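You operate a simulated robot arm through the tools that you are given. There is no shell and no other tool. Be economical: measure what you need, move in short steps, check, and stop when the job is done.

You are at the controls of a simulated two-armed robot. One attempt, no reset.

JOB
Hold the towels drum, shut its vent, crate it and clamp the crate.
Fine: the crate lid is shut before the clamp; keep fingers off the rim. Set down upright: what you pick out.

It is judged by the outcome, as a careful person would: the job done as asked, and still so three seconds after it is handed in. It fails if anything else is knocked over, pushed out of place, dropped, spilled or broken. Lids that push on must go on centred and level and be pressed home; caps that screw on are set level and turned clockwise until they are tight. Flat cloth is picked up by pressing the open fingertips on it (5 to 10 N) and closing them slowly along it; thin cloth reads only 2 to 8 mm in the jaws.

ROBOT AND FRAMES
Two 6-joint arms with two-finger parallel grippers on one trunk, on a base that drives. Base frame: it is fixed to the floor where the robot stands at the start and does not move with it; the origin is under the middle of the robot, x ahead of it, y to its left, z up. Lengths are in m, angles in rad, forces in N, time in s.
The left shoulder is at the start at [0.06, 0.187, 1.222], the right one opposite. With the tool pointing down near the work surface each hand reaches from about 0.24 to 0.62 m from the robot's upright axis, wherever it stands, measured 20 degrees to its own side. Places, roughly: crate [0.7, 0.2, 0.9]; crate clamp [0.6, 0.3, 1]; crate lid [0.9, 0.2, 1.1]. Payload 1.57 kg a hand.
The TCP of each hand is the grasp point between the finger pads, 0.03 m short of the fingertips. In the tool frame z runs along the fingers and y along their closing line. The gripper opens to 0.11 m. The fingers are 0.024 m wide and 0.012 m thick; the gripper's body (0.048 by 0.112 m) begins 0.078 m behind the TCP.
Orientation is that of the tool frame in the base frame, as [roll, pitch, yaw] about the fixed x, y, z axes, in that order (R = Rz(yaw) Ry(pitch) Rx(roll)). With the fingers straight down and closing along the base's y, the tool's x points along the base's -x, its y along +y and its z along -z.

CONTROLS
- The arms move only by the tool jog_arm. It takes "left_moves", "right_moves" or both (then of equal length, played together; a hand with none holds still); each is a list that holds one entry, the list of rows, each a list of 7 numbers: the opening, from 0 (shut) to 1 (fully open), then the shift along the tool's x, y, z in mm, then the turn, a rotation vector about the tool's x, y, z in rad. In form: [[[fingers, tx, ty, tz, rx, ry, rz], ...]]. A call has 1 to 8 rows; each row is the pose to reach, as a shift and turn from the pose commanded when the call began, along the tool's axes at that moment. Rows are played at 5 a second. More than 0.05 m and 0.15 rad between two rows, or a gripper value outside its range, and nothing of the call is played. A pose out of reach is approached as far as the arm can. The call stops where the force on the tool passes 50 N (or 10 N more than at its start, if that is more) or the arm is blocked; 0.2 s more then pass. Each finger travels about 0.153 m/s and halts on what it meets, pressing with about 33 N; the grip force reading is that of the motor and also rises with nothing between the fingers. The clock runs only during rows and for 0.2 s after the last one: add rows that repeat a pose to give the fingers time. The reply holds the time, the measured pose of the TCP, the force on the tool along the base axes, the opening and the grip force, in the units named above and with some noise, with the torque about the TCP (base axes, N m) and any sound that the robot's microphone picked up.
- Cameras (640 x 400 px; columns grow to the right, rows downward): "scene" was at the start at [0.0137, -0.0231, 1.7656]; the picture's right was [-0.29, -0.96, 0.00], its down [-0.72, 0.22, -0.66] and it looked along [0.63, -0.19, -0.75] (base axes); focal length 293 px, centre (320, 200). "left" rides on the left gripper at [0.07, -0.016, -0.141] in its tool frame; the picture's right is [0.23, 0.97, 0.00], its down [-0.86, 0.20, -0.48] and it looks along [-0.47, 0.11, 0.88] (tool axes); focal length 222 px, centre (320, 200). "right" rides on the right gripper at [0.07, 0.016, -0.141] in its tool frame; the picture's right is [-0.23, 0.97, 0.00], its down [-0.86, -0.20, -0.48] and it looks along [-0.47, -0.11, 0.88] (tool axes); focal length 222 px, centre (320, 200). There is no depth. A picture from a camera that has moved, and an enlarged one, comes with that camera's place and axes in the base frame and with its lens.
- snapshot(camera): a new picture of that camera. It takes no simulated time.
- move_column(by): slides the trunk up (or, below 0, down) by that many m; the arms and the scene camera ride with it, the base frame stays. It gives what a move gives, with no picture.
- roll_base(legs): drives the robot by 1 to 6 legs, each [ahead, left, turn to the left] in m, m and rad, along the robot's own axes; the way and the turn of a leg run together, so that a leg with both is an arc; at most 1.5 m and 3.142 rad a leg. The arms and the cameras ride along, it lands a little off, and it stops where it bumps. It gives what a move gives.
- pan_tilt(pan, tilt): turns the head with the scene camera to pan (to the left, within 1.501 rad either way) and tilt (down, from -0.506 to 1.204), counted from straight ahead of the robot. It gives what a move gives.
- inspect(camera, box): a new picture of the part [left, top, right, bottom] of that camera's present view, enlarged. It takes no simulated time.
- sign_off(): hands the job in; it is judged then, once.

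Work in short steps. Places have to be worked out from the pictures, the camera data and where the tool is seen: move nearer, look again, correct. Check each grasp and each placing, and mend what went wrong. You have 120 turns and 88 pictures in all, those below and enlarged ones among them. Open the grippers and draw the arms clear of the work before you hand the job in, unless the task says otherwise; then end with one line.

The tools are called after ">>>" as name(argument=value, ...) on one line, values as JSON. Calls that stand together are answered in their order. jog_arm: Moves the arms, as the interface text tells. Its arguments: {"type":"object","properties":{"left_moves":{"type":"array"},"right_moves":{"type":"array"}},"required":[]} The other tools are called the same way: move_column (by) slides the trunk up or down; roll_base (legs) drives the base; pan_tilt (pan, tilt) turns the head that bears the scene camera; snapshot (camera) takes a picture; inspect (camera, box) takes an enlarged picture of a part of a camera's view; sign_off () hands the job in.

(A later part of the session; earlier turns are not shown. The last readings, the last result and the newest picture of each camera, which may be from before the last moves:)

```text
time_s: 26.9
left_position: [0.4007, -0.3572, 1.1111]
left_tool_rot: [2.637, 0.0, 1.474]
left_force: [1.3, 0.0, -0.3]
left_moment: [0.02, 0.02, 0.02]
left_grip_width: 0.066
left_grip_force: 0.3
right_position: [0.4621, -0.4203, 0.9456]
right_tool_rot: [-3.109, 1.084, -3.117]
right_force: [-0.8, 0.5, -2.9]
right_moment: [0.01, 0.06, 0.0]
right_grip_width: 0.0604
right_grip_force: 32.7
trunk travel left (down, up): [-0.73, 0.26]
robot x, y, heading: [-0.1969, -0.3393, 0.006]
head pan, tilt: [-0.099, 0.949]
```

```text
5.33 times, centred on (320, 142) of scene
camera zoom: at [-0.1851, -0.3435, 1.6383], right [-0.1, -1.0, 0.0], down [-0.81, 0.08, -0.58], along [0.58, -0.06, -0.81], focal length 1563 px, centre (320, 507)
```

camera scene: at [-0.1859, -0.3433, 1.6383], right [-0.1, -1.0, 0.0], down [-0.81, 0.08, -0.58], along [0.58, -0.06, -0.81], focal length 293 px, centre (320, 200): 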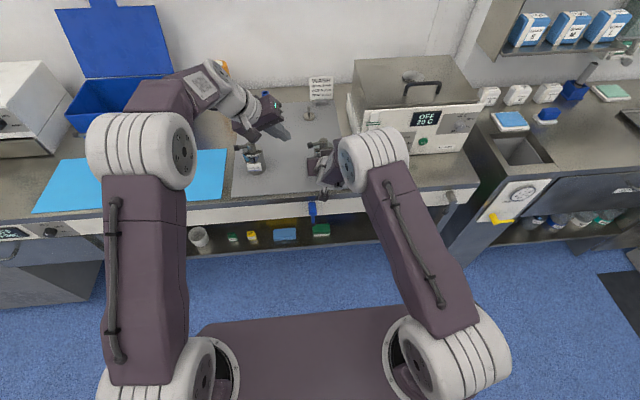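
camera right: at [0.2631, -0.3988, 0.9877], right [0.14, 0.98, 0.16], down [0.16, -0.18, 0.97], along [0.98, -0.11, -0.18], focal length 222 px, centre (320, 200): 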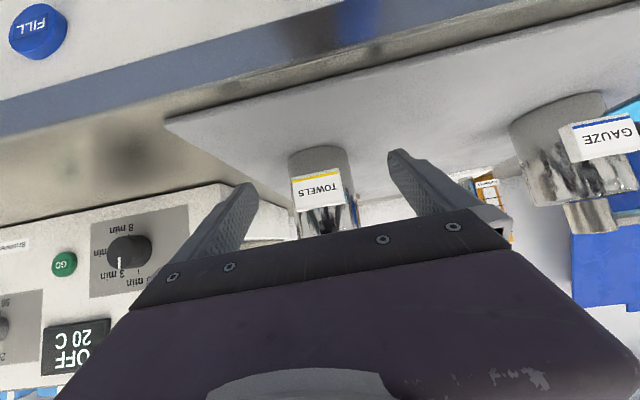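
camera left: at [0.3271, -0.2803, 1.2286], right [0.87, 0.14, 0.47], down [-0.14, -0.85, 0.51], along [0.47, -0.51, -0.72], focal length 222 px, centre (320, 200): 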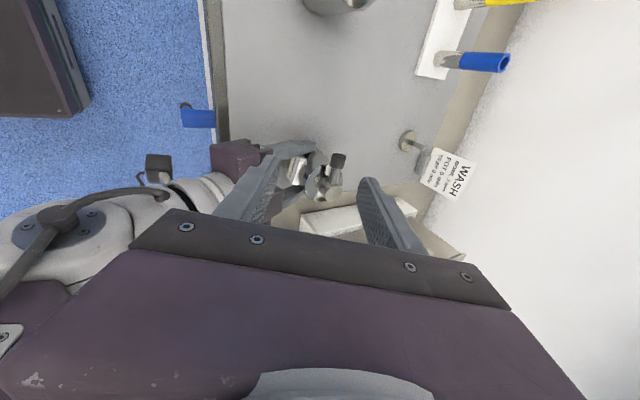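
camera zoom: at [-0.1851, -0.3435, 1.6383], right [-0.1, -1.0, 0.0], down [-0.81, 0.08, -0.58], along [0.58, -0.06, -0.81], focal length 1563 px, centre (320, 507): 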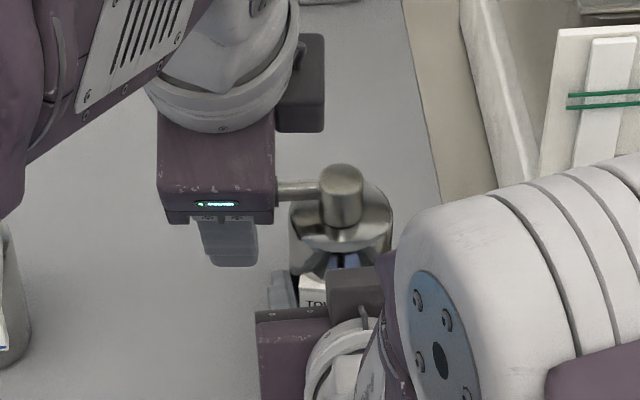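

The lever lies between the opened left fingers. I align, advance along the fingers and close on the knob, while pressing the drum gently onto the tray with the right hand.

>>> jog_arm(left_moves=[[[0.45, -16, 22, 20, 0, 0, 0], [0.45, -16, 22, 50, 0, 0, 0], [0.45, -16, 22, 80, 0, 0, 0], [0.45, -16, 22, 96, 0, 0, 0], [0.3, -16, 22, 96, 0, 0, 0], [0.15, -16, 22, 96, 0, 0, 0], [0.0, -16, 22, 96, 0, 0, 0]]], right_moves=[[[0.4, 1, 0, 0, 0, 0, 0], [0.4, 2, 0, 1, 0, 0, 0], [0.4, 3, 0, 1, 0, 0, 0], [0.4, 3, 0, 1.5, 0, 0, 0], [0.4, 3, 0, 1.5, 0, 0, 0], [0.4, 3, 0, 1.5, 0, 0, 0], [0.4, 3, 0, 1.5, 0, 0, 0]]])

>>> inspect(camera="left", box=[230, 100, 430, 230])

```text
time_s: 28.5
left_position: [0.4644, -0.3804, 1.0373]
left_tool_rot: [2.639, 0.001, 1.475]
left_force: [8.8, -0.1, 0.4]
left_moment: [-0.18, -0.21, 0.41]
left_grip_width: 0.0177
left_grip_force: 32.3
right_position: [0.4616, -0.4208, 0.9419]
right_tool_rot: [-3.109, 1.088, -3.117]
right_force: [-6.8, 0.8, 3.6]
right_moment: [0.21, -0.61, -0.07]
right_grip_width: 0.0603
right_grip_force: 33.3
trunk travel left (down, up): [-0.73, 0.26]
robot x, y, heading: [-0.1989, -0.3369, 0.001]
head pan, tilt: [-0.099, 0.949]
```

```text
3.08 times, centred on (330, 165) of left
camera zoom: at [0.3913, -0.3029, 1.155], right [0.87, 0.14, 0.47], down [-0.14, -0.85, 0.52], along [0.47, -0.51, -0.72], focal length 684 px, centre (289, 308)
```

zoom: 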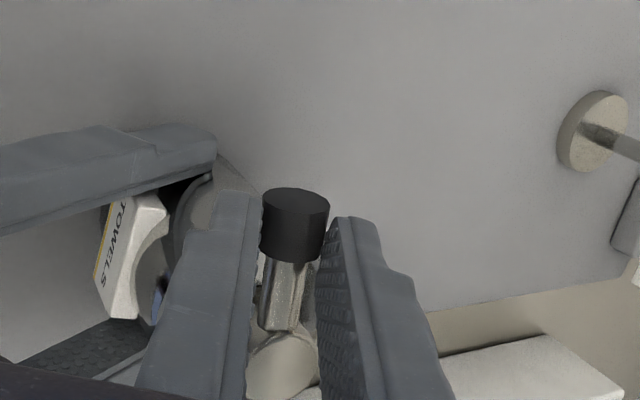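

Knob gripped. I turn it counter-clockwise about the hub by 0.3 rad and watch loads and picture.

>>> jog_arm(left_moves=[[[0, -0.6, -2.7, -1.5, 0, 0.036, -0.065], [0, -1.3, -5.3, -3, 0, 0.0726, -0.131], [0, -2.4, -7.9, -4.4, 0, 0.109, -0.197], [0, -3.5, -10.4, -5.8, 0, 0.145, -0.2625], [0, -3.5, -10.4, -5.8, 0, 0.145, -0.2625]]])

>>> inspect(camera="left", box=[230, 100, 430, 230])

>>> inspect(camera="right", box=[220, 100, 440, 240])

```text
time_s: 29.7
left_position: [0.4516, -0.383, 1.0381]
left_tool_rot: [2.638, 0.004, 1.772]
left_force: [14.6, -21.3, -9.2]
left_moment: [-1.4, -0.46, -0.33]
left_grip_width: 0.0182
left_grip_force: 32.9
right_position: [0.4622, -0.4201, 0.9424]
right_tool_rot: [-3.107, 1.086, -3.109]
right_force: [-14.1, 21.4, 11.0]
right_moment: [-0.23, -0.64, 0.59]
right_grip_width: 0.0603
right_grip_force: 33.7
trunk travel left (down, up): [-0.73, 0.26]
robot x, y, heading: [-0.1989, -0.3351, 0.008]
head pan, tilt: [-0.099, 0.949]
```

```text
3.08 times, centred on (330, 165) of left
camera zoom: at [0.3577, -0.3317, 1.1543], right [0.79, 0.39, 0.47], down [0.12, -0.85, 0.52], along [0.6, -0.36, -0.72], focal length 684 px, centre (289, 308)
```

zoom: 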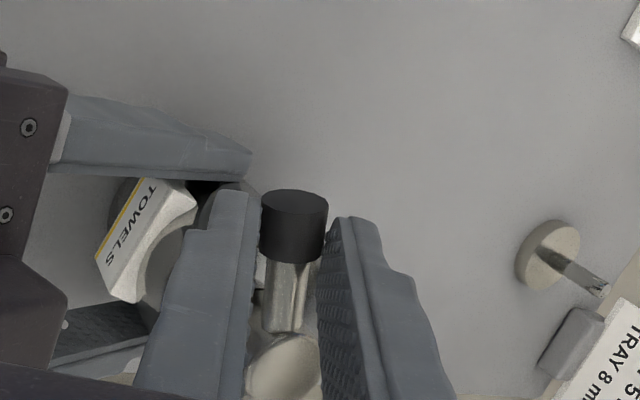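

```text
2.86 times, centred on (330, 170) of right
camera zoom: at [0.3049, -0.4028, 0.9451], right [0.1, 0.98, 0.19], down [-0.03, -0.18, 0.98], along [0.99, -0.11, 0.01], focal length 635 px, centre (291, 286)
```

zoom: 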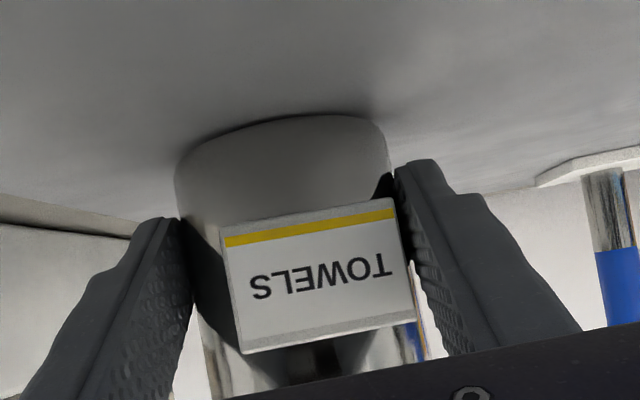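

The label stayed put while the lever turned ~17° counter-clockwise, so this is the working way; there is a radial pull of ~20 N, so I correct the arc centre to x≈0.471 and continue another 0.3 rad.

>>> jog_arm(left_moves=[[[0, -2, -0.4, -0.2, 0, 0, 0], [0, -3, -3, -1.7, 0, 0.036, -0.065], [0, -4.1, -5.7, -3.2, 0, 0.0726, -0.131], [0, -5.6, -8.3, -4.6, 0, 0.109, -0.197], [0, -7.1, -10.9, -6, 0, 0.145, -0.2625], [0, -7.1, -10.9, -6, 0, 0.145, -0.2625]]])

>>> inspect(camera="right", box=[220, 100, 440, 240])

>>> inspect(camera="scene", box=[270, 105, 370, 180])

```text
time_s: 31.1
left_position: [0.4179, -0.3857, 1.0372]
left_tool_rot: [2.634, 0.005, 2.072]
left_force: [9.3, -19.6, 18.9]
left_moment: [-0.88, -0.81, -0.46]
left_grip_width: 0.0157
left_grip_force: 31.7
left hand out of reach, approached as far as the arm can: row 2, 3, 4, 5, 6
right_position: [0.4599, -0.4221, 0.9427]
right_tool_rot: [-3.107, 1.086, -3.114]
right_force: [-8.1, 15.5, -4.7]
right_moment: [-1.68, -0.73, -0.03]
right_grip_width: 0.0619
right_grip_force: 33.1
trunk travel left (down, up): [-0.73, 0.26]
robot x, y, heading: [-0.1938, -0.3359, 0.003]
head pan, tilt: [-0.099, 0.949]
```

```text
2.86 times, centred on (330, 170) of right
camera zoom: at [0.3028, -0.4047, 0.9451], right [0.11, 0.98, 0.19], down [-0.03, -0.18, 0.98], along [0.99, -0.11, 0.0], focal length 635 px, centre (291, 286)
```

zoom: 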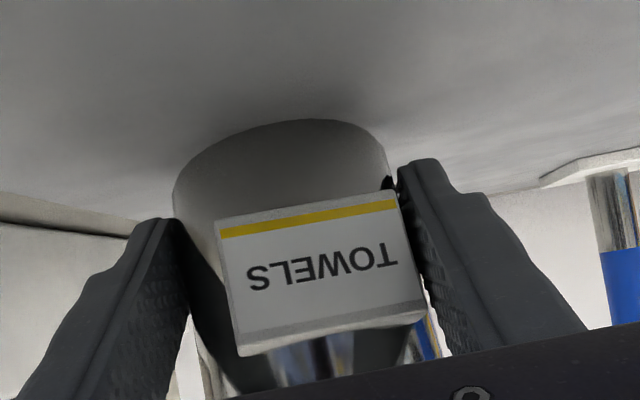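

```text
5.33 times, centred on (320, 142) of scene
camera zoom: at [-0.188, -0.3444, 1.6385], right [-0.1, -1.0, 0.0], down [-0.81, 0.08, -0.58], along [0.58, -0.06, -0.81], focal length 1563 px, centre (320, 507)
```

zoom: 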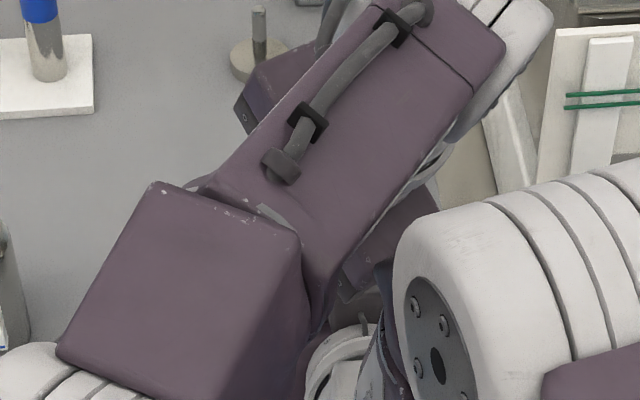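

The left wrist has run out of range. I open the left fingers a little and retreat along the tool axis, then look.

>>> jog_arm(left_moves=[[[0.3, 0, 0, 0, 0, 0, 0], [0.4, 0, 0, 0, 0, 0, 0], [0.4, 0, 0, -25, 0, 0, 0], [0.4, 0, 0, -55, 0, 0, 0], [0.4, 10, 0, -90, 0, 0, 0]]])

>>> snapshot(camera="scene")

>>> snapshot(camera="left")

```text
time_s: 32.3
left_position: [0.3734, -0.3967, 1.1132]
left_tool_rot: [2.642, -0.002, 2.073]
left_force: [-0.1, 0.1, -0.1]
left_moment: [-0.01, -0.03, -0.02]
left_grip_width: 0.0441
left_grip_force: 0.1
right_position: [0.4607, -0.4193, 0.9433]
right_tool_rot: [-3.106, 1.088, -3.113]
right_force: [-1.8, 1.3, 2.9]
right_moment: [0.06, 0.11, -0.05]
right_grip_width: 0.0603
right_grip_force: 33.5
trunk travel left (down, up): [-0.73, 0.26]
robot x, y, heading: [-0.196, -0.3351, 0.002]
head pan, tilt: [-0.099, 0.949]
```

```text
47 pictures are left
camera scene: at [-0.1873, -0.3429, 1.6382], right [-0.1, -1.0, 0.0], down [-0.81, 0.08, -0.58], along [0.58, -0.06, -0.81], focal length 293 px, centre (320, 200)
```

scene: 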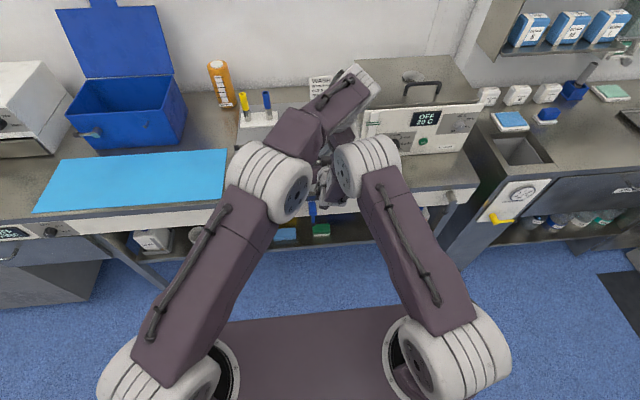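

```text
46 pictures are left
camera left: at [0.268, -0.3753, 1.2305], right [0.64, 0.61, 0.47], down [0.36, -0.78, 0.51], along [0.68, -0.16, -0.72], focal length 222 px, centre (320, 200)
```

left: 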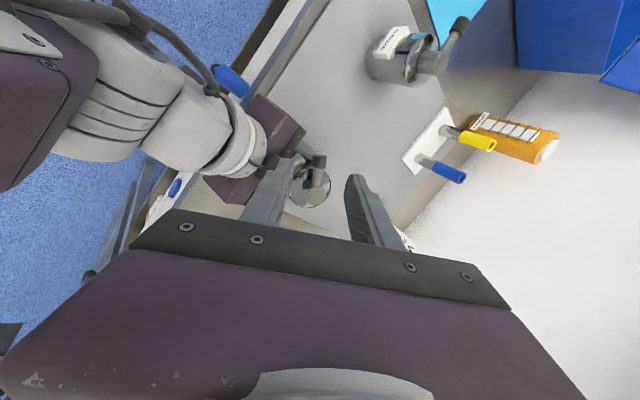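

Looking closely at the lever from the left camera.

>>> inspect(camera="left", box=[260, 140, 360, 220])

```text
5.00 times, centred on (310, 180) of left
camera zoom: at [0.268, -0.3753, 1.2305], right [0.64, 0.61, 0.47], down [0.36, -0.78, 0.51], along [0.68, -0.16, -0.72], focal length 1111 px, centre (370, 300)
```

zoom: 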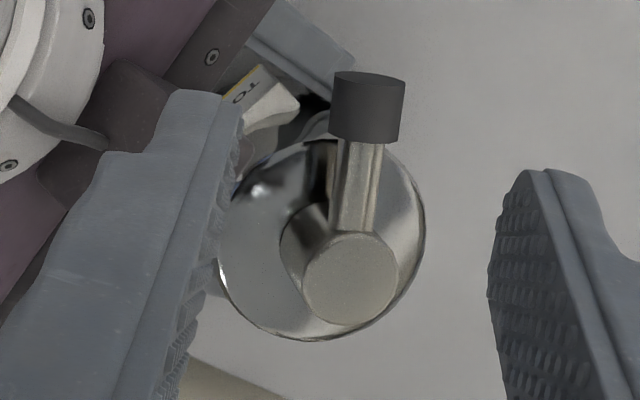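

The lever has turned ~40° counter-clockwise relative to the label (now azimuth ≈123°), drum stable. The rest can be pushed toward -y with a closed finger; I unwind the left wrist back to the earlier leaning pose.

>>> jog_arm(left_moves=[[[0.3, 10, 8, 2, 0.0735, -0.0334, -0.123], [0, 19, 15, 4, 0.147, -0.0668, -0.246], [0, 29, 23, 5, 0.2205, -0.1002, -0.369], [0, 38, 31, 7, 0.294, -0.1336, -0.492], [0, 48, 39, 9, 0.3675, -0.167, -0.615], [0, 58, 46, 11, 0.441, -0.2004, -0.738], [0, 67, 54, 13, 0.5145, -0.2338, -0.861], [0, 77, 62, 14, 0.588, -0.2672, -0.984]]])

>>> jog_arm(left_moves=[[[0, 0, 0, 0, 0.056, -0.025, -0.093], [0, 0, 0, 0, 0.112, -0.051, -0.187], [0, 0, 0, 0, 0.112, -0.051, -0.187]]])

>>> snapshot(camera="scene")

```text
time_s: 34.1
left_position: [0.3897, -0.2974, 1.1331]
left_tool_rot: [-2.805, 0.371, 3.031]
left_force: [-0.3, -0.5, -1.1]
left_moment: [0.0, 0.0, -0.01]
left_grip_width: 0.0
left_grip_force: 21.7
right_position: [0.4612, -0.4209, 0.9438]
right_tool_rot: [-3.108, 1.088, -3.117]
right_force: [0.7, -0.6, 3.3]
right_moment: [0.01, 0.03, 0.0]
right_grip_width: 0.0605
right_grip_force: 33.4
trunk travel left (down, up): [-0.73, 0.26]
robot x, y, heading: [-0.1941, -0.3354, 0.004]
head pan, tilt: [-0.099, 0.949]
```

```text
time_s: 34.9
left_position: [0.3899, -0.297, 1.1318]
left_tool_rot: [-2.623, 0.341, -3.05]
left_force: [0.3, -0.1, 0.0]
left_moment: [0.01, -0.01, 0.02]
left_grip_width: 0.0002
left_grip_force: 22.0
right_position: [0.4606, -0.4205, 0.9419]
right_tool_rot: [-3.107, 1.085, -3.116]
right_force: [1.7, -0.3, 4.9]
right_moment: [0.05, 0.06, 0.01]
right_grip_width: 0.0604
right_grip_force: 32.9
trunk travel left (down, up): [-0.73, 0.26]
robot x, y, heading: [-0.1977, -0.3381, -0.001]
head pan, tilt: [-0.099, 0.949]
```

```text
44 pictures are left
camera scene: at [-0.1862, -0.3435, 1.6383], right [-0.1, -1.0, 0.0], down [-0.81, 0.08, -0.58], along [0.58, -0.06, -0.81], focal length 293 px, centre (320, 200)
```

scene: 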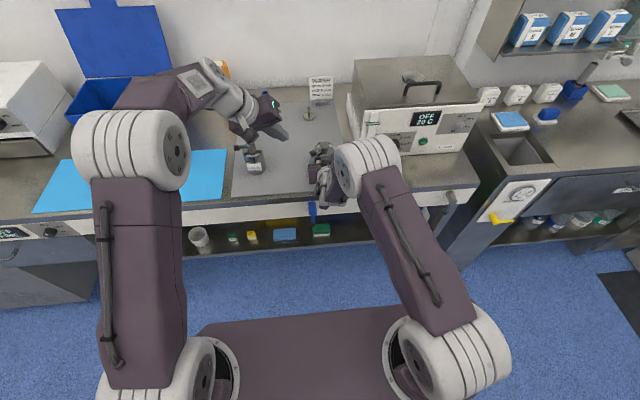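

I set the closed left fingertip on the far (+x,+y) side of the knob at about (0.470, -0.360, 1.02).

>>> jog_arm(left_moves=[[[0, -10, 1, 39, 0, 0, 0], [0, -22, 3, 78, 0, 0, 0], [0, -33, 4, 118, 0, 0, 0], [0, -33, 4, 118, 0, 0, 0]]])

>>> inspect(camera="scene", box=[280, 110, 360, 170])

```text
time_s: 35.9
left_position: [0.461, -0.3422, 1.0425]
left_tool_rot: [-2.625, 0.34, -3.05]
left_force: [-0.2, -0.1, 0.4]
left_moment: [-0.02, 0.01, -0.01]
left_grip_width: 0.0
left_grip_force: 21.5
right_position: [0.462, -0.4205, 0.942]
right_tool_rot: [-3.109, 1.088, -3.116]
right_force: [2.4, -0.3, 3.9]
right_moment: [0.01, -0.03, 0.02]
right_grip_width: 0.0603
right_grip_force: 32.3
trunk travel left (down, up): [-0.73, 0.26]
robot x, y, heading: [-0.196, -0.3353, 0.003]
head pan, tilt: [-0.099, 0.949]
```

```text
6.67 times, centred on (320, 140) of scene
camera zoom: at [-0.1857, -0.3433, 1.6383], right [-0.1, -1.0, 0.0], down [-0.81, 0.08, -0.58], along [0.58, -0.06, -0.81], focal length 1954 px, centre (320, 600)
```

zoom: 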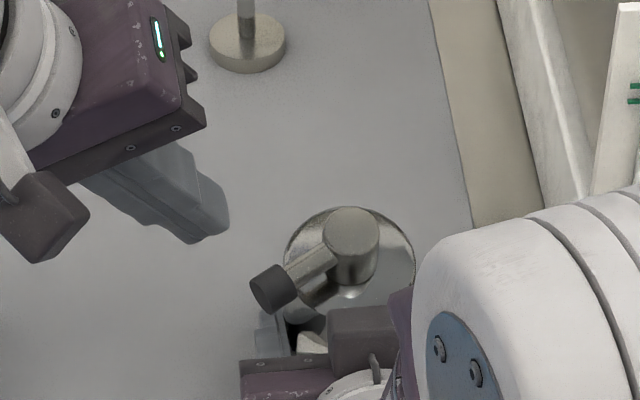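

The drum leans back ~0.12 rad in the grip; I tip the hand to set it flat on the tray with light pressure, then push the lever to ~140°.

>>> jog_arm(right_moves=[[[0.4, 0, 0, 0, 0, 0.06, 0], [0.4, 0, 0, 0, 0, 0.12, 0], [0.4, 1, 0, 0, 0, 0.12, 0], [0.4, 2, 0, 0, 0, 0.12, 0]]])

>>> jog_arm(left_moves=[[[0, 7, -9, 2, 0, 0, 0], [0, 14, -17.5, 4.5, 0, 0, 0], [0, 19, -19, 3, 0, 0, 0], [0, 24, -20.5, 2, 0, 0, 0], [0, 29.5, -22, 1, 0, 0, 0]]])

>>> inspect(camera="scene", box=[280, 110, 360, 170])

```text
time_s: 36.9
left_position: [0.4616, -0.3437, 1.0447]
left_tool_rot: [-2.625, 0.34, -3.048]
left_force: [0.4, -0.3, 0.3]
left_moment: [-0.01, 0.0, 0.0]
left_grip_width: 0.0001
left_grip_force: 20.9
right_position: [0.4613, -0.4207, 0.9414]
right_tool_rot: [-3.115, 0.97, -3.124]
right_force: [4.0, -0.1, 7.4]
right_moment: [0.04, -0.01, -0.02]
right_grip_width: 0.0605
right_grip_force: 32.6
trunk travel left (down, up): [-0.73, 0.26]
robot x, y, heading: [-0.1992, -0.3359, 0.003]
head pan, tilt: [-0.099, 0.949]
```

```text
time_s: 38.1
left_position: [0.4318, -0.3675, 1.0449]
left_tool_rot: [-2.624, 0.342, -3.049]
left_force: [3.3, 1.1, 3.5]
left_moment: [-0.04, -0.05, 0.05]
left_grip_width: 0.0
left_grip_force: 21.0
right_position: [0.4593, -0.4209, 0.9419]
right_tool_rot: [-3.115, 0.97, -3.122]
right_force: [2.1, -2.2, 11.6]
right_moment: [-0.06, -0.34, 0.06]
right_grip_width: 0.0603
right_grip_force: 32.7
trunk travel left (down, up): [-0.73, 0.26]
robot x, y, heading: [-0.1977, -0.337, 0.001]
head pan, tilt: [-0.099, 0.949]
```

```text
6.67 times, centred on (320, 140) of scene
camera zoom: at [-0.1874, -0.3435, 1.6384], right [-0.1, -1.0, 0.0], down [-0.81, 0.08, -0.58], along [0.58, -0.06, -0.81], focal length 1954 px, centre (320, 600)
```

zoom: 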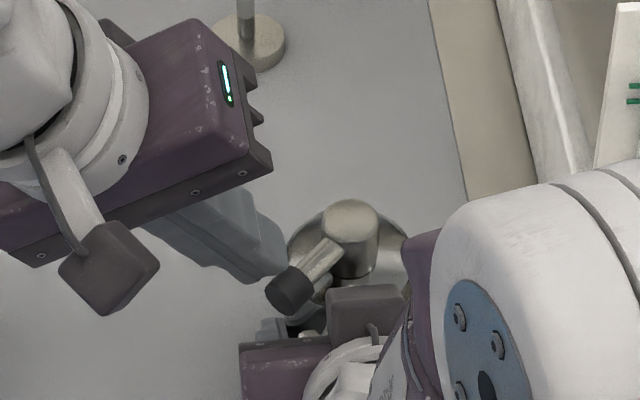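

Lever moving easily now (3 N), about 132°. I continue the push to the end, raised by 5 mm to stay clear of the right gripper.

>>> jog_arm(left_moves=[[[0, 7, -3, -3, 0, 0, 0], [0, 14, -6.5, -6, 0, 0, 0], [0, 21.4, -9.7, -9.2, 0, 0, 0], [0, 25.5, -14, -8.4, 0, 0, 0], [0, 29.7, -18.7, -7.4, 0, 0, 0], [0, 29.7, -18.7, -7.4, 0, 0, 0]]])

>>> inspect(camera="scene", box=[280, 110, 360, 170])

```text
time_s: 39.5
left_position: [0.4023, -0.38, 1.0496]
left_tool_rot: [-2.625, 0.344, -3.046]
left_force: [17.5, 24.2, -3.8]
left_moment: [0.66, -0.42, 0.43]
left_grip_width: 0.0001
left_grip_force: 20.9
right_position: [0.4606, -0.4217, 0.942]
right_tool_rot: [-3.114, 0.97, -3.126]
right_force: [-13.3, -19.1, 19.6]
right_moment: [2.33, -1.34, 1.65]
right_grip_width: 0.0602
right_grip_force: 32.3
trunk travel left (down, up): [-0.73, 0.26]
robot x, y, heading: [-0.1956, -0.3341, -0.003]
head pan, tilt: [-0.099, 0.949]
```

```text
6.67 times, centred on (320, 140) of scene
camera zoom: at [-0.1877, -0.3419, 1.6384], right [-0.1, -1.0, 0.0], down [-0.81, 0.08, -0.58], along [0.58, -0.06, -0.81], focal length 1954 px, centre (320, 600)
```

zoom: 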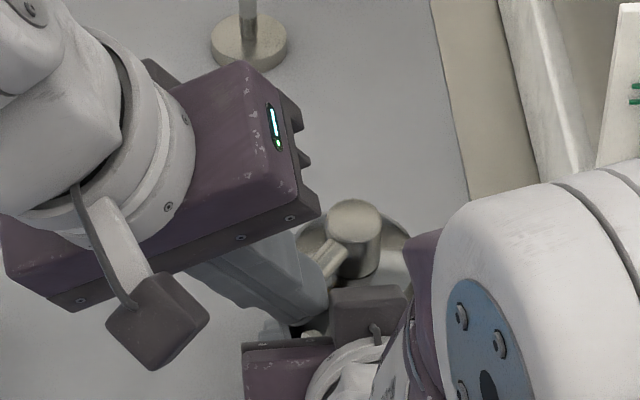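

Force jumped to ~30 N with the lever near 140–145°; it may be the stop, or the knob touching the box on the right hand. I back the finger off and look.

>>> jog_arm(left_moves=[[[0, -15, 12, 0, 0, 0, 0], [0, -20, 25, -30, 0, 0, 0], [0, -10, 40, -60, 0, 0, 0], [0, 0, 45, -80, 0, 0, 0]]])

>>> inspect(camera="left", box=[200, 50, 400, 200])

>>> inspect(camera="scene", box=[290, 120, 350, 165])

```text
time_s: 40.5
left_position: [0.3772, -0.3072, 1.0951]
left_tool_rot: [-2.624, 0.341, -3.051]
left_force: [0.3, -0.3, -0.5]
left_moment: [0.0, 0.02, 0.01]
left_grip_width: 0.0001
left_grip_force: 21.5
right_position: [0.458, -0.4211, 0.9419]
right_tool_rot: [-3.115, 0.968, -3.121]
right_force: [-0.7, 3.5, 12.6]
right_moment: [0.2, 0.21, 0.0]
right_grip_width: 0.0606
right_grip_force: 32.4
trunk travel left (down, up): [-0.73, 0.26]
robot x, y, heading: [-0.1951, -0.334, 0.002]
head pan, tilt: [-0.099, 0.949]
```

```text
2.67 times, centred on (300, 125) of left
camera zoom: at [0.2638, -0.2616, 1.1958], right [-0.13, 0.84, -0.53], down [0.66, 0.47, 0.58], along [0.74, -0.27, -0.61], focal length 592 px, centre (373, 400)
```

zoom: 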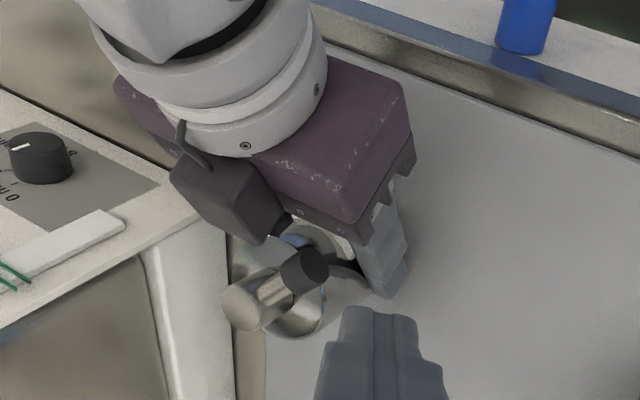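

```text
8.89 times, centred on (320, 142) of scene
camera zoom: at [-0.1884, -0.3422, 1.6383], right [-0.1, -1.0, 0.0], down [-0.81, 0.08, -0.58], along [0.58, -0.06, -0.81], focal length 2605 px, centre (320, 711)
```

zoom: 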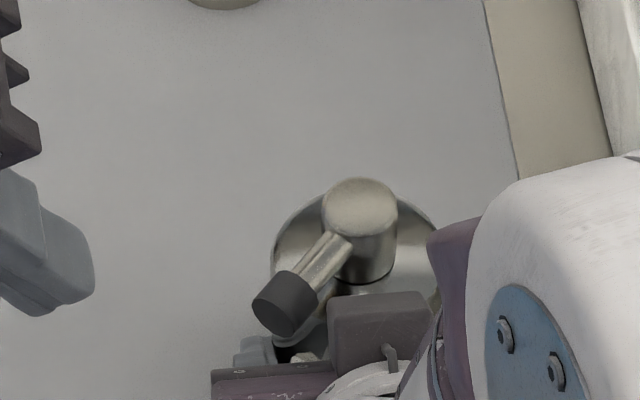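

The lever is at ~144°, and the box on top of the right gripper blocks the rest. The drum's label sits high (z≈0.957–0.99), so I'll regrip lower, coming from the right-front (yaw ~55°), which frees the lever's path. First relax pressure, open gently and back out.

>>> jog_arm(right_moves=[[[0.4, -1.6, 0, -1.1, 0, 0, 0], [0.55, -1.6, 0, -1.1, 0, 0, 0], [0.65, -1.6, 0, -1.1, 0, 0, 0], [0.85, -1.6, 0, -1.1, 0, 0, 0], [1, -1.6, 0, -1.1, 0, 0, 0], [1, -2, 0, -40, 0, 0, 0], [1, -2, 0, -80, 0, 0, 0], [1, -2, 0, -110, 0, 0, 0]]])

>>> inspect(camera="scene", box=[280, 115, 360, 175])

```text
time_s: 42.3
left_position: [0.3784, -0.3068, 1.0924]
left_tool_rot: [-2.624, 0.341, -3.05]
left_force: [-0.2, 0.2, 0.0]
left_moment: [-0.05, -0.01, 0.02]
left_grip_width: 0.0
left_grip_force: 21.2
right_position: [0.3709, -0.4187, 1.0055]
right_tool_rot: [-3.116, 0.967, -3.122]
right_force: [-0.2, -0.3, 0.1]
right_moment: [-0.01, -0.03, 0.0]
right_grip_width: 0.1101
right_grip_force: 0.0
trunk travel left (down, up): [-0.73, 0.26]
robot x, y, heading: [-0.1988, -0.3374, 0.001]
head pan, tilt: [-0.099, 0.949]
```

```text
6.67 times, centred on (320, 145) of scene
camera zoom: at [-0.1865, -0.3434, 1.6383], right [-0.1, -1.0, 0.0], down [-0.81, 0.08, -0.58], along [0.58, -0.06, -0.81], focal length 1954 px, centre (320, 567)
```

zoom: 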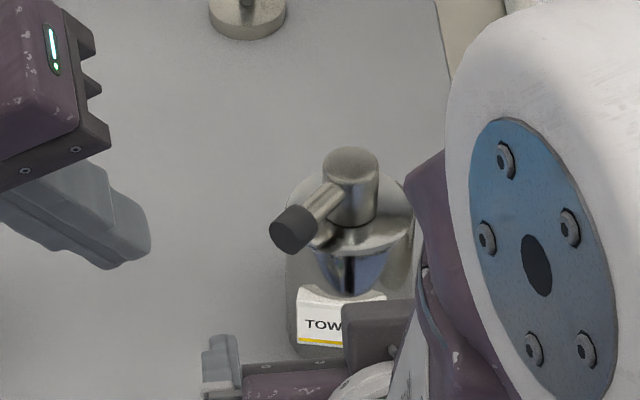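

Drum stands upright at (0.461, -0.424); lever ~130°. I swing the right hand round to the right-front pre-grasp (pointing 55° left of ahead, 27° down), keeping off the drum.

>>> jog_arm(right_moves=[[[1, 0, -14, -5, -0.118, -0.017, -0.07], [1, -1, -28, -5, -0.236, -0.035, -0.14], [1, -2, -42, 0, -0.354, -0.052, -0.21], [1, -3, -55, 5, -0.472, -0.069, -0.281], [1, -4, -65, 15, -0.59, -0.086, -0.351], [1, -5, -73, 30, -0.708, -0.104, -0.421], [1, -5, -78, 44, -0.826, -0.121, -0.491]]])

>>> snapshot(camera="right")

>>> snapshot(camera="scene")

```text
time_s: 43.9
left_position: [0.3781, -0.3085, 1.0948]
left_tool_rot: [-2.625, 0.341, -3.052]
left_force: [-0.7, -0.1, -0.1]
left_moment: [0.06, -0.05, 0.0]
left_grip_width: 0.0002
left_grip_force: 21.2
right_position: [0.1854, -0.195, 1.0062]
right_tool_rot: [-2.898, 1.038, -2.225]
right_force: [1.0, -0.8, 0.4]
right_moment: [0.03, -0.03, 0.02]
right_grip_width: 0.1099
right_grip_force: 0.0
right hand out of reach, approached as far as the arm can: row 1, 2, 3, 4, 5, 6, 7
trunk travel left (down, up): [-0.73, 0.26]
robot x, y, heading: [-0.1959, -0.3342, 0.003]
head pan, tilt: [-0.099, 0.949]
```

```text
37 pictures are left
camera right: at [0.0545, -0.2842, 1.0121], right [-0.56, 0.83, 0.08], down [0.06, -0.05, 1.0], along [0.83, 0.56, -0.02], focal length 222 px, centre (320, 200)
```

right: 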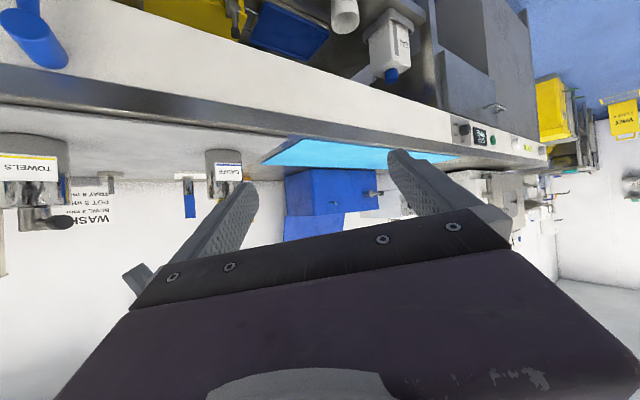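

```text
36 pictures are left
camera scene: at [-0.1876, -0.3448, 1.6384], right [-0.1, -1.0, 0.0], down [-0.81, 0.08, -0.58], along [0.58, -0.06, -0.81], focal length 293 px, centre (320, 200)
```

scene: 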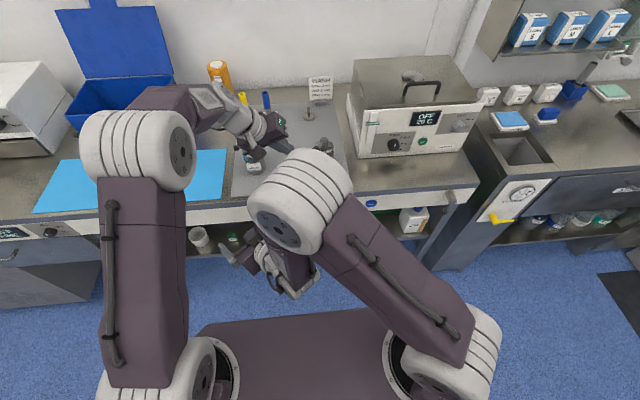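

The yawed approach is outside the right arm's range (it drifted in front of the table, touching nothing). Instead I'll regrip from the front but flatter (20° down) and slightly farther back so that the box clears the lever. First I shift the left hand away, then bring the right hand back.

>>> jog_arm(left_moves=[[[0, 3, 24, -35, 0, 0, 0], [0, 6, 48, -70, 0, 0, 0], [0, 8, 72, -104, 0, 0, 0], [0, 11, 95, -139, 0, 0, 0]]])

>>> jog_arm(right_moves=[[[1, 9, -39, 1, 0.084, -0.017, 0.058], [1, 19, -79, 3, 0.169, -0.034, 0.115], [1, 28, -118, 4, 0.253, -0.051, 0.173], [1, 38, -157, 6, 0.338, -0.069, 0.231], [1, 47, -197, 7, 0.422, -0.086, 0.289], [1, 56, -236, 9, 0.507, -0.103, 0.346], [1, 66, -275, 10, 0.591, -0.12, 0.404], [1, 66, -275, 10, 0.591, -0.12, 0.404]]])

>>> snapshot(camera="right")

```text
time_s: 44.9
left_position: [0.3271, -0.1577, 1.1603]
left_tool_rot: [-2.622, 0.341, -3.049]
left_force: [0.2, -0.2, 0.2]
left_moment: [-0.06, 0.0, 0.01]
left_grip_width: 0.0002
left_grip_force: 21.1
right_position: [0.1861, -0.1943, 1.0049]
right_tool_rot: [-2.896, 1.035, -2.223]
right_force: [-0.4, 0.1, -0.8]
right_moment: [-0.01, 0.02, -0.01]
right_grip_width: 0.1099
right_grip_force: 0.1
trunk travel left (down, up): [-0.73, 0.26]
robot x, y, heading: [-0.1986, -0.3367, 0.002]
head pan, tilt: [-0.099, 0.949]
```

```text
time_s: 46.7
left_position: [0.329, -0.1582, 1.1607]
left_tool_rot: [-2.622, 0.341, -3.047]
left_force: [0.8, 0.0, -0.1]
left_moment: [-0.01, 0.01, 0.02]
left_grip_width: 0.0
left_grip_force: 21.7
right_position: [0.3963, -0.3963, 0.9932]
right_tool_rot: [-3.009, 1.201, -3.038]
right_force: [-0.8, 0.2, 0.0]
right_moment: [0.01, 0.0, 0.0]
right_grip_width: 0.1104
right_grip_force: 0.0
right hand out of reach, approached as far as the arm can: row 1, 2, 3, 4, 5, 6, 7, 8
trunk travel left (down, up): [-0.73, 0.26]
robot x, y, heading: [-0.1943, -0.3352, 0.001]
head pan, tilt: [-0.099, 0.949]
```

```text
35 pictures are left
camera right: at [0.2392, -0.3777, 0.9774], right [0.1, 0.98, 0.17], down [-0.14, -0.15, 0.98], along [0.98, -0.12, 0.12], focal length 222 px, centre (320, 200)
```

right: 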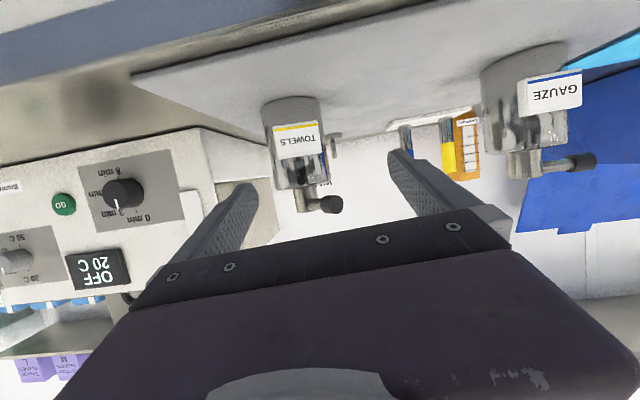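

Close enough: hand now at 21° down. I shift sideways to centre, lower, and then advance to (0.452, -0.424, 0.94).

>>> jog_arm(right_moves=[[[1, 1, -28, 1, -0.018, 0, 0.019], [1, 25, -27, 10, -0.036, 0, 0.038], [1, 50, -25.5, 20, -0.036, 0, 0.038], [1, 40, -25, 46, -0.036, 0, 0.038], [1, 30, -24.5, 72, -0.036, 0, 0.038], [1, 30, -24.5, 72, -0.036, 0, 0.038]]])

>>> inspect(camera="right", box=[200, 80, 440, 240])

```text
time_s: 48.1
left_position: [0.3298, -0.1589, 1.16]
left_tool_rot: [-2.623, 0.34, -3.048]
left_force: [-0.6, 0.7, -0.2]
left_moment: [-0.02, -0.02, -0.03]
left_grip_width: 0.0002
left_grip_force: 21.0
right_position: [0.4621, -0.4132, 0.9447]
right_tool_rot: [-3.098, 1.198, -3.108]
right_force: [0.3, 0.4, 0.8]
right_moment: [-0.02, -0.03, 0.02]
right_grip_width: 0.1099
right_grip_force: 0.1
right hand out of reach, approached as far as the arm can: row 1, 2, 3, 4, 5, 6
trunk travel left (down, up): [-0.73, 0.26]
robot x, y, heading: [-0.1994, -0.3349, 0.002]
head pan, tilt: [-0.099, 0.949]
```

```text
2.50 times, centred on (320, 160) of right
camera zoom: at [0.3052, -0.3967, 0.9294], right [0.09, 0.98, 0.2], down [-0.14, -0.18, 0.97], along [0.99, -0.11, 0.12], focal length 555 px, centre (320, 300)
```

zoom: 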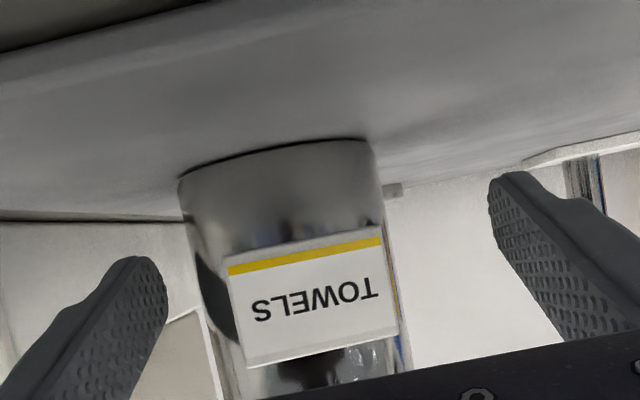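

The fingers flank the drum below its label. I shift 10 mm to the right and close.

>>> jog_arm(right_moves=[[[1, 0, -5, 0, 0, 0, 0], [1, 0, -10, 0, 0, 0, 0], [0.8, 0, -10, 0, 0, 0, 0], [0.65, 0, -10, 0, 0, 0, 0], [0.5, 0, -10, 0, 0, 0, 0], [0.4, 0, -10, 0, 0, 0, 0], [0.4, 0, -10, 0, 0, 0, 0]]])

>>> inspect(camera="scene", box=[280, 115, 360, 175])

```text
time_s: 49.7
left_position: [0.3295, -0.1582, 1.1603]
left_tool_rot: [-2.626, 0.341, -3.049]
left_force: [-0.5, 0.9, 0.8]
left_moment: [-0.01, 0.03, -0.01]
left_grip_width: 0.0
left_grip_force: 21.4
right_position: [0.4696, -0.417, 0.9467]
right_tool_rot: [-3.109, 1.2, -3.113]
right_force: [-0.4, 0.4, -0.5]
right_moment: [0.06, 0.03, 0.01]
right_grip_width: 0.0601
right_grip_force: 32.7
right hand out of reach, approached as far as the arm can: row 1, 2, 3, 4, 5, 6, 7
trunk travel left (down, up): [-0.73, 0.26]
robot x, y, heading: [-0.195, -0.3358, -0.003]
head pan, tilt: [-0.099, 0.949]
```

```text
6.67 times, centred on (320, 145) of scene
camera zoom: at [-0.1853, -0.3434, 1.6383], right [-0.1, -1.0, 0.0], down [-0.81, 0.08, -0.58], along [0.58, -0.06, -0.81], focal length 1954 px, centre (320, 567)
```

zoom: 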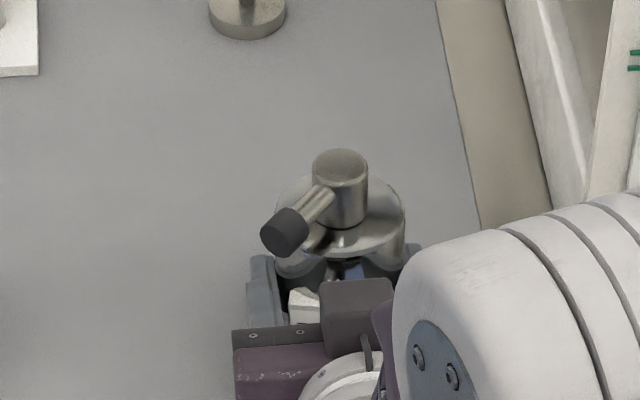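

Held again with clearance for the lever (az ≈131°). I bring the left fingertip back to the far side of the knob.

>>> jog_arm(left_moves=[[[0, -10, -20, 34, 0, 0, 0], [0, -21, -40, 68, 0, 0, 0], [0, -31, -60, 105, 0, 0, 0], [0, -42, -78, 143, 0, 0, 0], [0, -52, -90, 183, 0, 0, 0], [0, -62, -97, 222, 0, 0, 0], [0, -62, -97, 222, 0, 0, 0]]])

>>> jog_arm(left_moves=[[[0, 6, -7, 2, 0, 0, 0], [0, 13, -13, 3, 0, 0, 0], [0, 20, -16, 1, 0, 0, 0], [0, 26.5, -20, -1, 0, 0, 0], [0, 26.5, -20, -1, 0, 0, 0]]])

>>> inspect(camera="scene", box=[280, 115, 360, 175])

```text
time_s: 51.3
left_position: [0.4514, -0.3453, 1.0409]
left_tool_rot: [-2.623, 0.34, -3.049]
left_force: [0.1, 0.4, 1.1]
left_moment: [-0.05, -0.05, 0.0]
left_grip_width: 0.0001
left_grip_force: 21.0
right_position: [0.4685, -0.417, 0.9463]
right_tool_rot: [-3.106, 1.199, -3.113]
right_force: [-0.3, -0.1, -0.8]
right_moment: [0.03, -0.02, -0.02]
right_grip_width: 0.0601
right_grip_force: 33.0
trunk travel left (down, up): [-0.73, 0.26]
robot x, y, heading: [-0.2013, -0.3354, 0.004]
head pan, tilt: [-0.099, 0.949]
```

```text
time_s: 52.5
left_position: [0.4265, -0.3625, 1.043]
left_tool_rot: [-2.624, 0.337, -3.05]
left_force: [-0.7, -0.7, 0.2]
left_moment: [0.0, 0.01, 0.02]
left_grip_width: 0.0
left_grip_force: 21.1
right_position: [0.4705, -0.4161, 0.9456]
right_tool_rot: [-3.109, 1.199, -3.116]
right_force: [-0.3, 0.2, 0.8]
right_moment: [0.03, 0.01, 0.0]
right_grip_width: 0.0605
right_grip_force: 33.8
trunk travel left (down, up): [-0.73, 0.26]
robot x, y, heading: [-0.1964, -0.3337, 0.002]
head pan, tilt: [-0.099, 0.949]
```

```text
6.67 times, centred on (320, 145) of scene
camera zoom: at [-0.1853, -0.3436, 1.6383], right [-0.1, -1.0, 0.0], down [-0.81, 0.08, -0.58], along [0.58, -0.06, -0.81], focal length 1954 px, centre (320, 567)
```

zoom: 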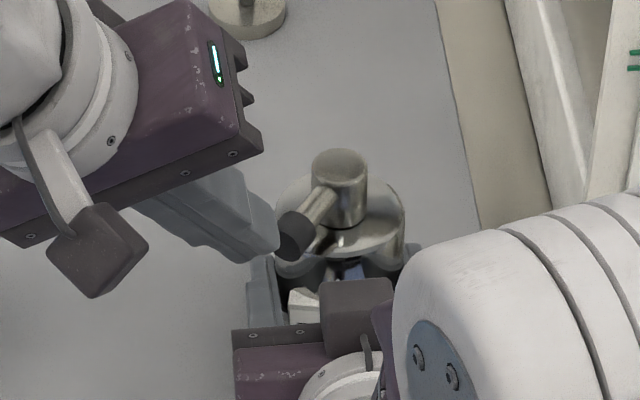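

The finger is just touching. I push along the arc to the end in small rows.

>>> jog_arm(left_moves=[[[0, 5, -4.5, 0.5, 0, 0, 0], [0, 10.5, -9, 1, 0, 0, 0], [0, 14, -13, 2, 0, 0, 0], [0, 17, -17, 3, 0, 0, 0], [0, 17, -17, 3, 0, 0, 0]]])

>>> inspect(camera="scene", box=[280, 115, 360, 175])

```text
time_s: 53.7
left_position: [0.4104, -0.3809, 1.0436]
left_tool_rot: [-2.625, 0.338, -3.048]
left_force: [0.6, -0.4, -0.3]
left_moment: [0.01, 0.01, 0.03]
left_grip_width: 0.0001
left_grip_force: 21.2
right_position: [0.4697, -0.4177, 0.9467]
right_tool_rot: [-3.108, 1.199, -3.114]
right_force: [-0.3, -0.4, -0.2]
right_moment: [0.04, -0.02, 0.01]
right_grip_width: 0.0603
right_grip_force: 32.7
trunk travel left (down, up): [-0.73, 0.26]
robot x, y, heading: [-0.1966, -0.3358, 0.004]
head pan, tilt: [-0.099, 0.949]
```

```text
6.67 times, centred on (320, 145) of scene
camera zoom: at [-0.1853, -0.3435, 1.6383], right [-0.1, -1.0, 0.0], down [-0.81, 0.08, -0.58], along [0.58, -0.06, -0.81], focal length 1954 px, centre (320, 567)
```

zoom: 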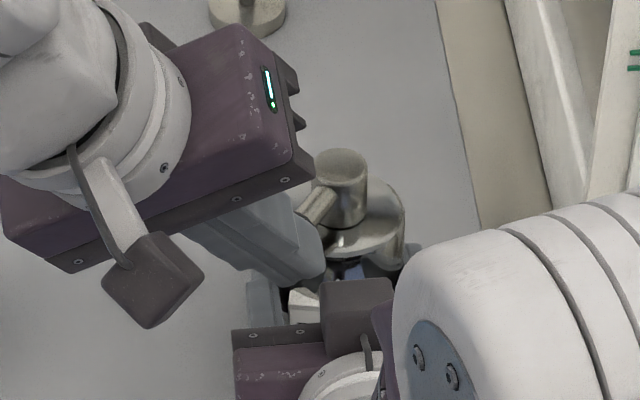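

No force and the lever did not move: the finger missed the knob. I look from the left camera.

>>> inspect(camera="left", box=[220, 90, 400, 210])

```text
3.33 times, centred on (310, 150) of left
camera zoom: at [0.2974, -0.3361, 1.1451], right [-0.13, 0.84, -0.53], down [0.66, 0.47, 0.58], along [0.74, -0.27, -0.62], focal length 740 px, centre (353, 367)
```

zoom: 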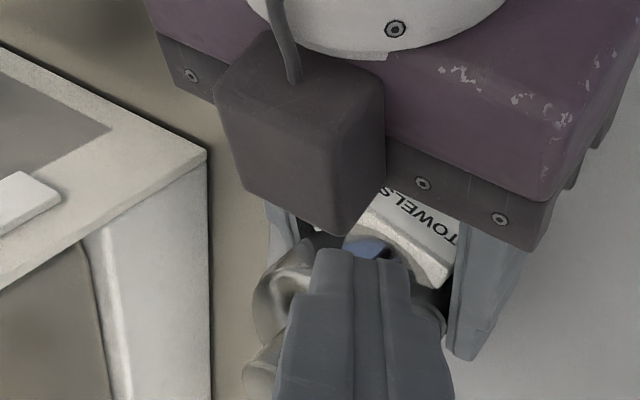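

I retreat the finger along its axis and look at the lever again.

>>> jog_arm(left_moves=[[[0, 0, 0, -25, 0, 0, 0], [0, 0, 0, -50, 0, 0, 0], [0, 0, 20, -75, 0, 0, 0]]])

>>> inspect(camera="left", box=[220, 80, 380, 200])

>>> inspect(camera="scene", box=[290, 125, 350, 170])

```text
time_s: 54.5
left_position: [0.3884, -0.3254, 1.0952]
left_tool_rot: [-2.624, 0.338, -3.05]
left_force: [-0.2, 0.3, -0.1]
left_moment: [0.0, -0.01, -0.02]
left_grip_width: 0.0
left_grip_force: 21.2
right_position: [0.4684, -0.4164, 0.9459]
right_tool_rot: [-3.105, 1.199, -3.111]
right_force: [-0.8, 0.5, -0.2]
right_moment: [0.07, -0.01, -0.01]
right_grip_width: 0.06
right_grip_force: 33.2
trunk travel left (down, up): [-0.73, 0.26]
robot x, y, heading: [-0.194, -0.3365, 0.001]
head pan, tilt: [-0.099, 0.949]
```

```text
3.33 times, centred on (300, 140) of left
camera zoom: at [0.2753, -0.2808, 1.1973], right [-0.13, 0.84, -0.53], down [0.66, 0.47, 0.58], along [0.74, -0.27, -0.62], focal length 740 px, centre (387, 400)
```

zoom: 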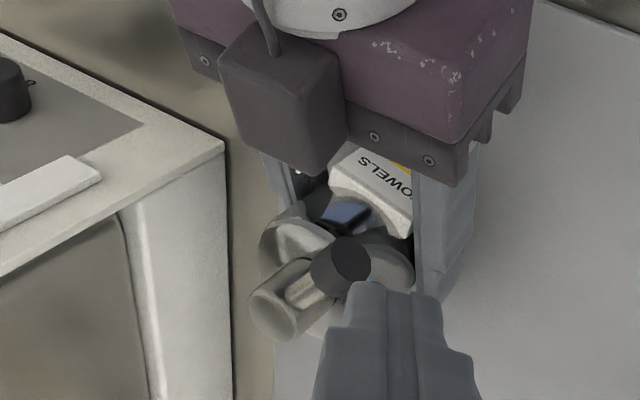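

```text
8.89 times, centred on (320, 148) of scene
camera zoom: at [-0.1857, -0.342, 1.6383], right [-0.1, -1.0, 0.0], down [-0.81, 0.08, -0.58], along [0.58, -0.06, -0.81], focal length 2605 px, centre (320, 667)
```

zoom: 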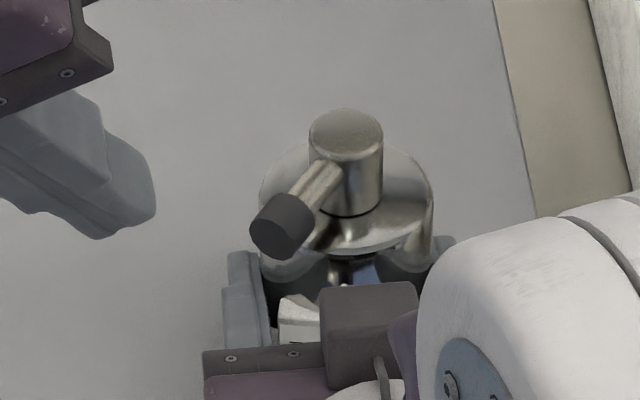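

Triangulating with both cameras: the knob is at (0.448, -0.394, 1.008) and the hub at (0.482, -0.419), lower and farther than I thought, lever at ~144°. I place the tip lower, at (0.474, -0.362, 1.003), then push.

>>> jog_arm(left_moves=[[[0, -24, 9, 15, 0, 0, 0], [0, -47, 18, 35, 0, 0, 0], [0, -47, 18, 63, 0, 0, 0], [0, -47, 18, 91, 0, 0, 0], [0, -47, 18, 91, 0, 0, 0]]])

>>> jog_arm(left_moves=[[[0, 7, -7, 1, 0, 0, 0], [0, 13.4, -13.8, 2.5, 0, 0, 0], [0, 19, -18, 2.5, 0, 0, 0], [0, 24.4, -21.4, 2.4, 0, 0, 0], [0, 29, -26, 3.3, 0, 0, 0]]])

>>> inspect(camera="scene", box=[290, 125, 350, 170])

```text
time_s: 55.7
left_position: [0.4619, -0.3508, 1.0299]
left_tool_rot: [-2.624, 0.337, -3.049]
left_force: [0.2, 0.2, -0.3]
left_moment: [0.03, 0.02, 0.02]
left_grip_width: 0.0
left_grip_force: 21.7
right_position: [0.4698, -0.4186, 0.9448]
right_tool_rot: [-3.109, 1.199, -3.113]
right_force: [-0.1, 0.5, 0.3]
right_moment: [0.03, 0.0, -0.03]
right_grip_width: 0.0605
right_grip_force: 33.3
trunk travel left (down, up): [-0.73, 0.26]
robot x, y, heading: [-0.1953, -0.3343, 0.0]
head pan, tilt: [-0.099, 0.949]
```

```text
time_s: 56.9
left_position: [0.4343, -0.3767, 1.0299]
left_tool_rot: [-2.626, 0.34, -3.048]
left_force: [5.4, 3.6, -1.2]
left_moment: [0.12, -0.13, 0.14]
left_grip_width: 0.0001
left_grip_force: 21.9
right_position: [0.4694, -0.4174, 0.9467]
right_tool_rot: [-3.11, 1.198, -3.116]
right_force: [-5.3, -5.0, 0.8]
right_moment: [0.4, -0.27, 0.27]
right_grip_width: 0.0604
right_grip_force: 33.6
trunk travel left (down, up): [-0.73, 0.26]
robot x, y, heading: [-0.1971, -0.3343, 0.002]
head pan, tilt: [-0.099, 0.949]
```

```text
8.89 times, centred on (320, 148) of scene
camera zoom: at [-0.1856, -0.3435, 1.6383], right [-0.1, -1.0, 0.0], down [-0.81, 0.08, -0.58], along [0.58, -0.06, -0.81], focal length 2605 px, centre (320, 667)
```

zoom: 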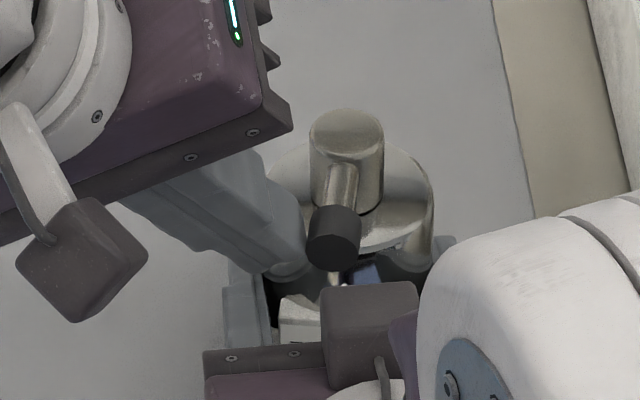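

The lever now swings freely, at about 170°. I push on a little to find its stop.

>>> jog_arm(left_moves=[[[0, 3, -4.5, 1.3, 0, 0, 0], [0, 6.5, -9.3, 2.7, 0, 0, 0], [0, 8, -13, 4, 0, 0, 0], [0, 9, -16.5, 5.8, 0, 0, 0]]])

>>> inspect(camera="scene", box=[290, 125, 350, 170])

```text
time_s: 57.9
left_position: [0.426, -0.3952, 1.0286]
left_tool_rot: [-2.626, 0.337, -3.049]
left_force: [-6.5, 18.9, 4.1]
left_moment: [0.29, 0.11, 0.08]
left_grip_width: 0.0
left_grip_force: 21.4
right_position: [0.4689, -0.4192, 0.9459]
right_tool_rot: [-3.11, 1.2, -3.12]
right_force: [6.4, -20.7, 0.0]
right_moment: [1.14, 0.34, 0.64]
right_grip_width: 0.063
right_grip_force: 33.9
trunk travel left (down, up): [-0.73, 0.26]
robot x, y, heading: [-0.1993, -0.3349, 0.001]
head pan, tilt: [-0.099, 0.949]
```

```text
8.89 times, centred on (320, 148) of scene
camera zoom: at [-0.1857, -0.344, 1.6383], right [-0.1, -1.0, 0.0], down [-0.81, 0.08, -0.58], along [0.58, -0.06, -0.81], focal length 2605 px, centre (320, 667)
```

zoom: 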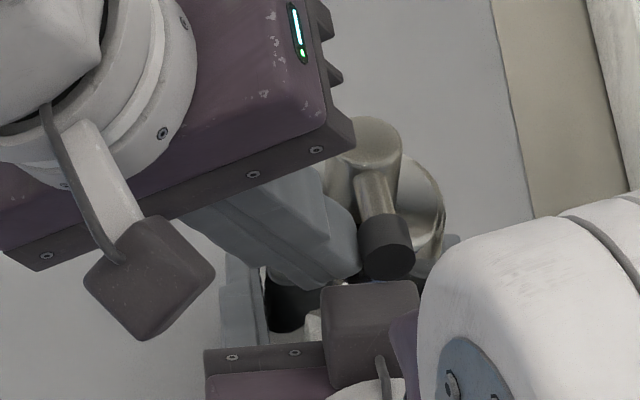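

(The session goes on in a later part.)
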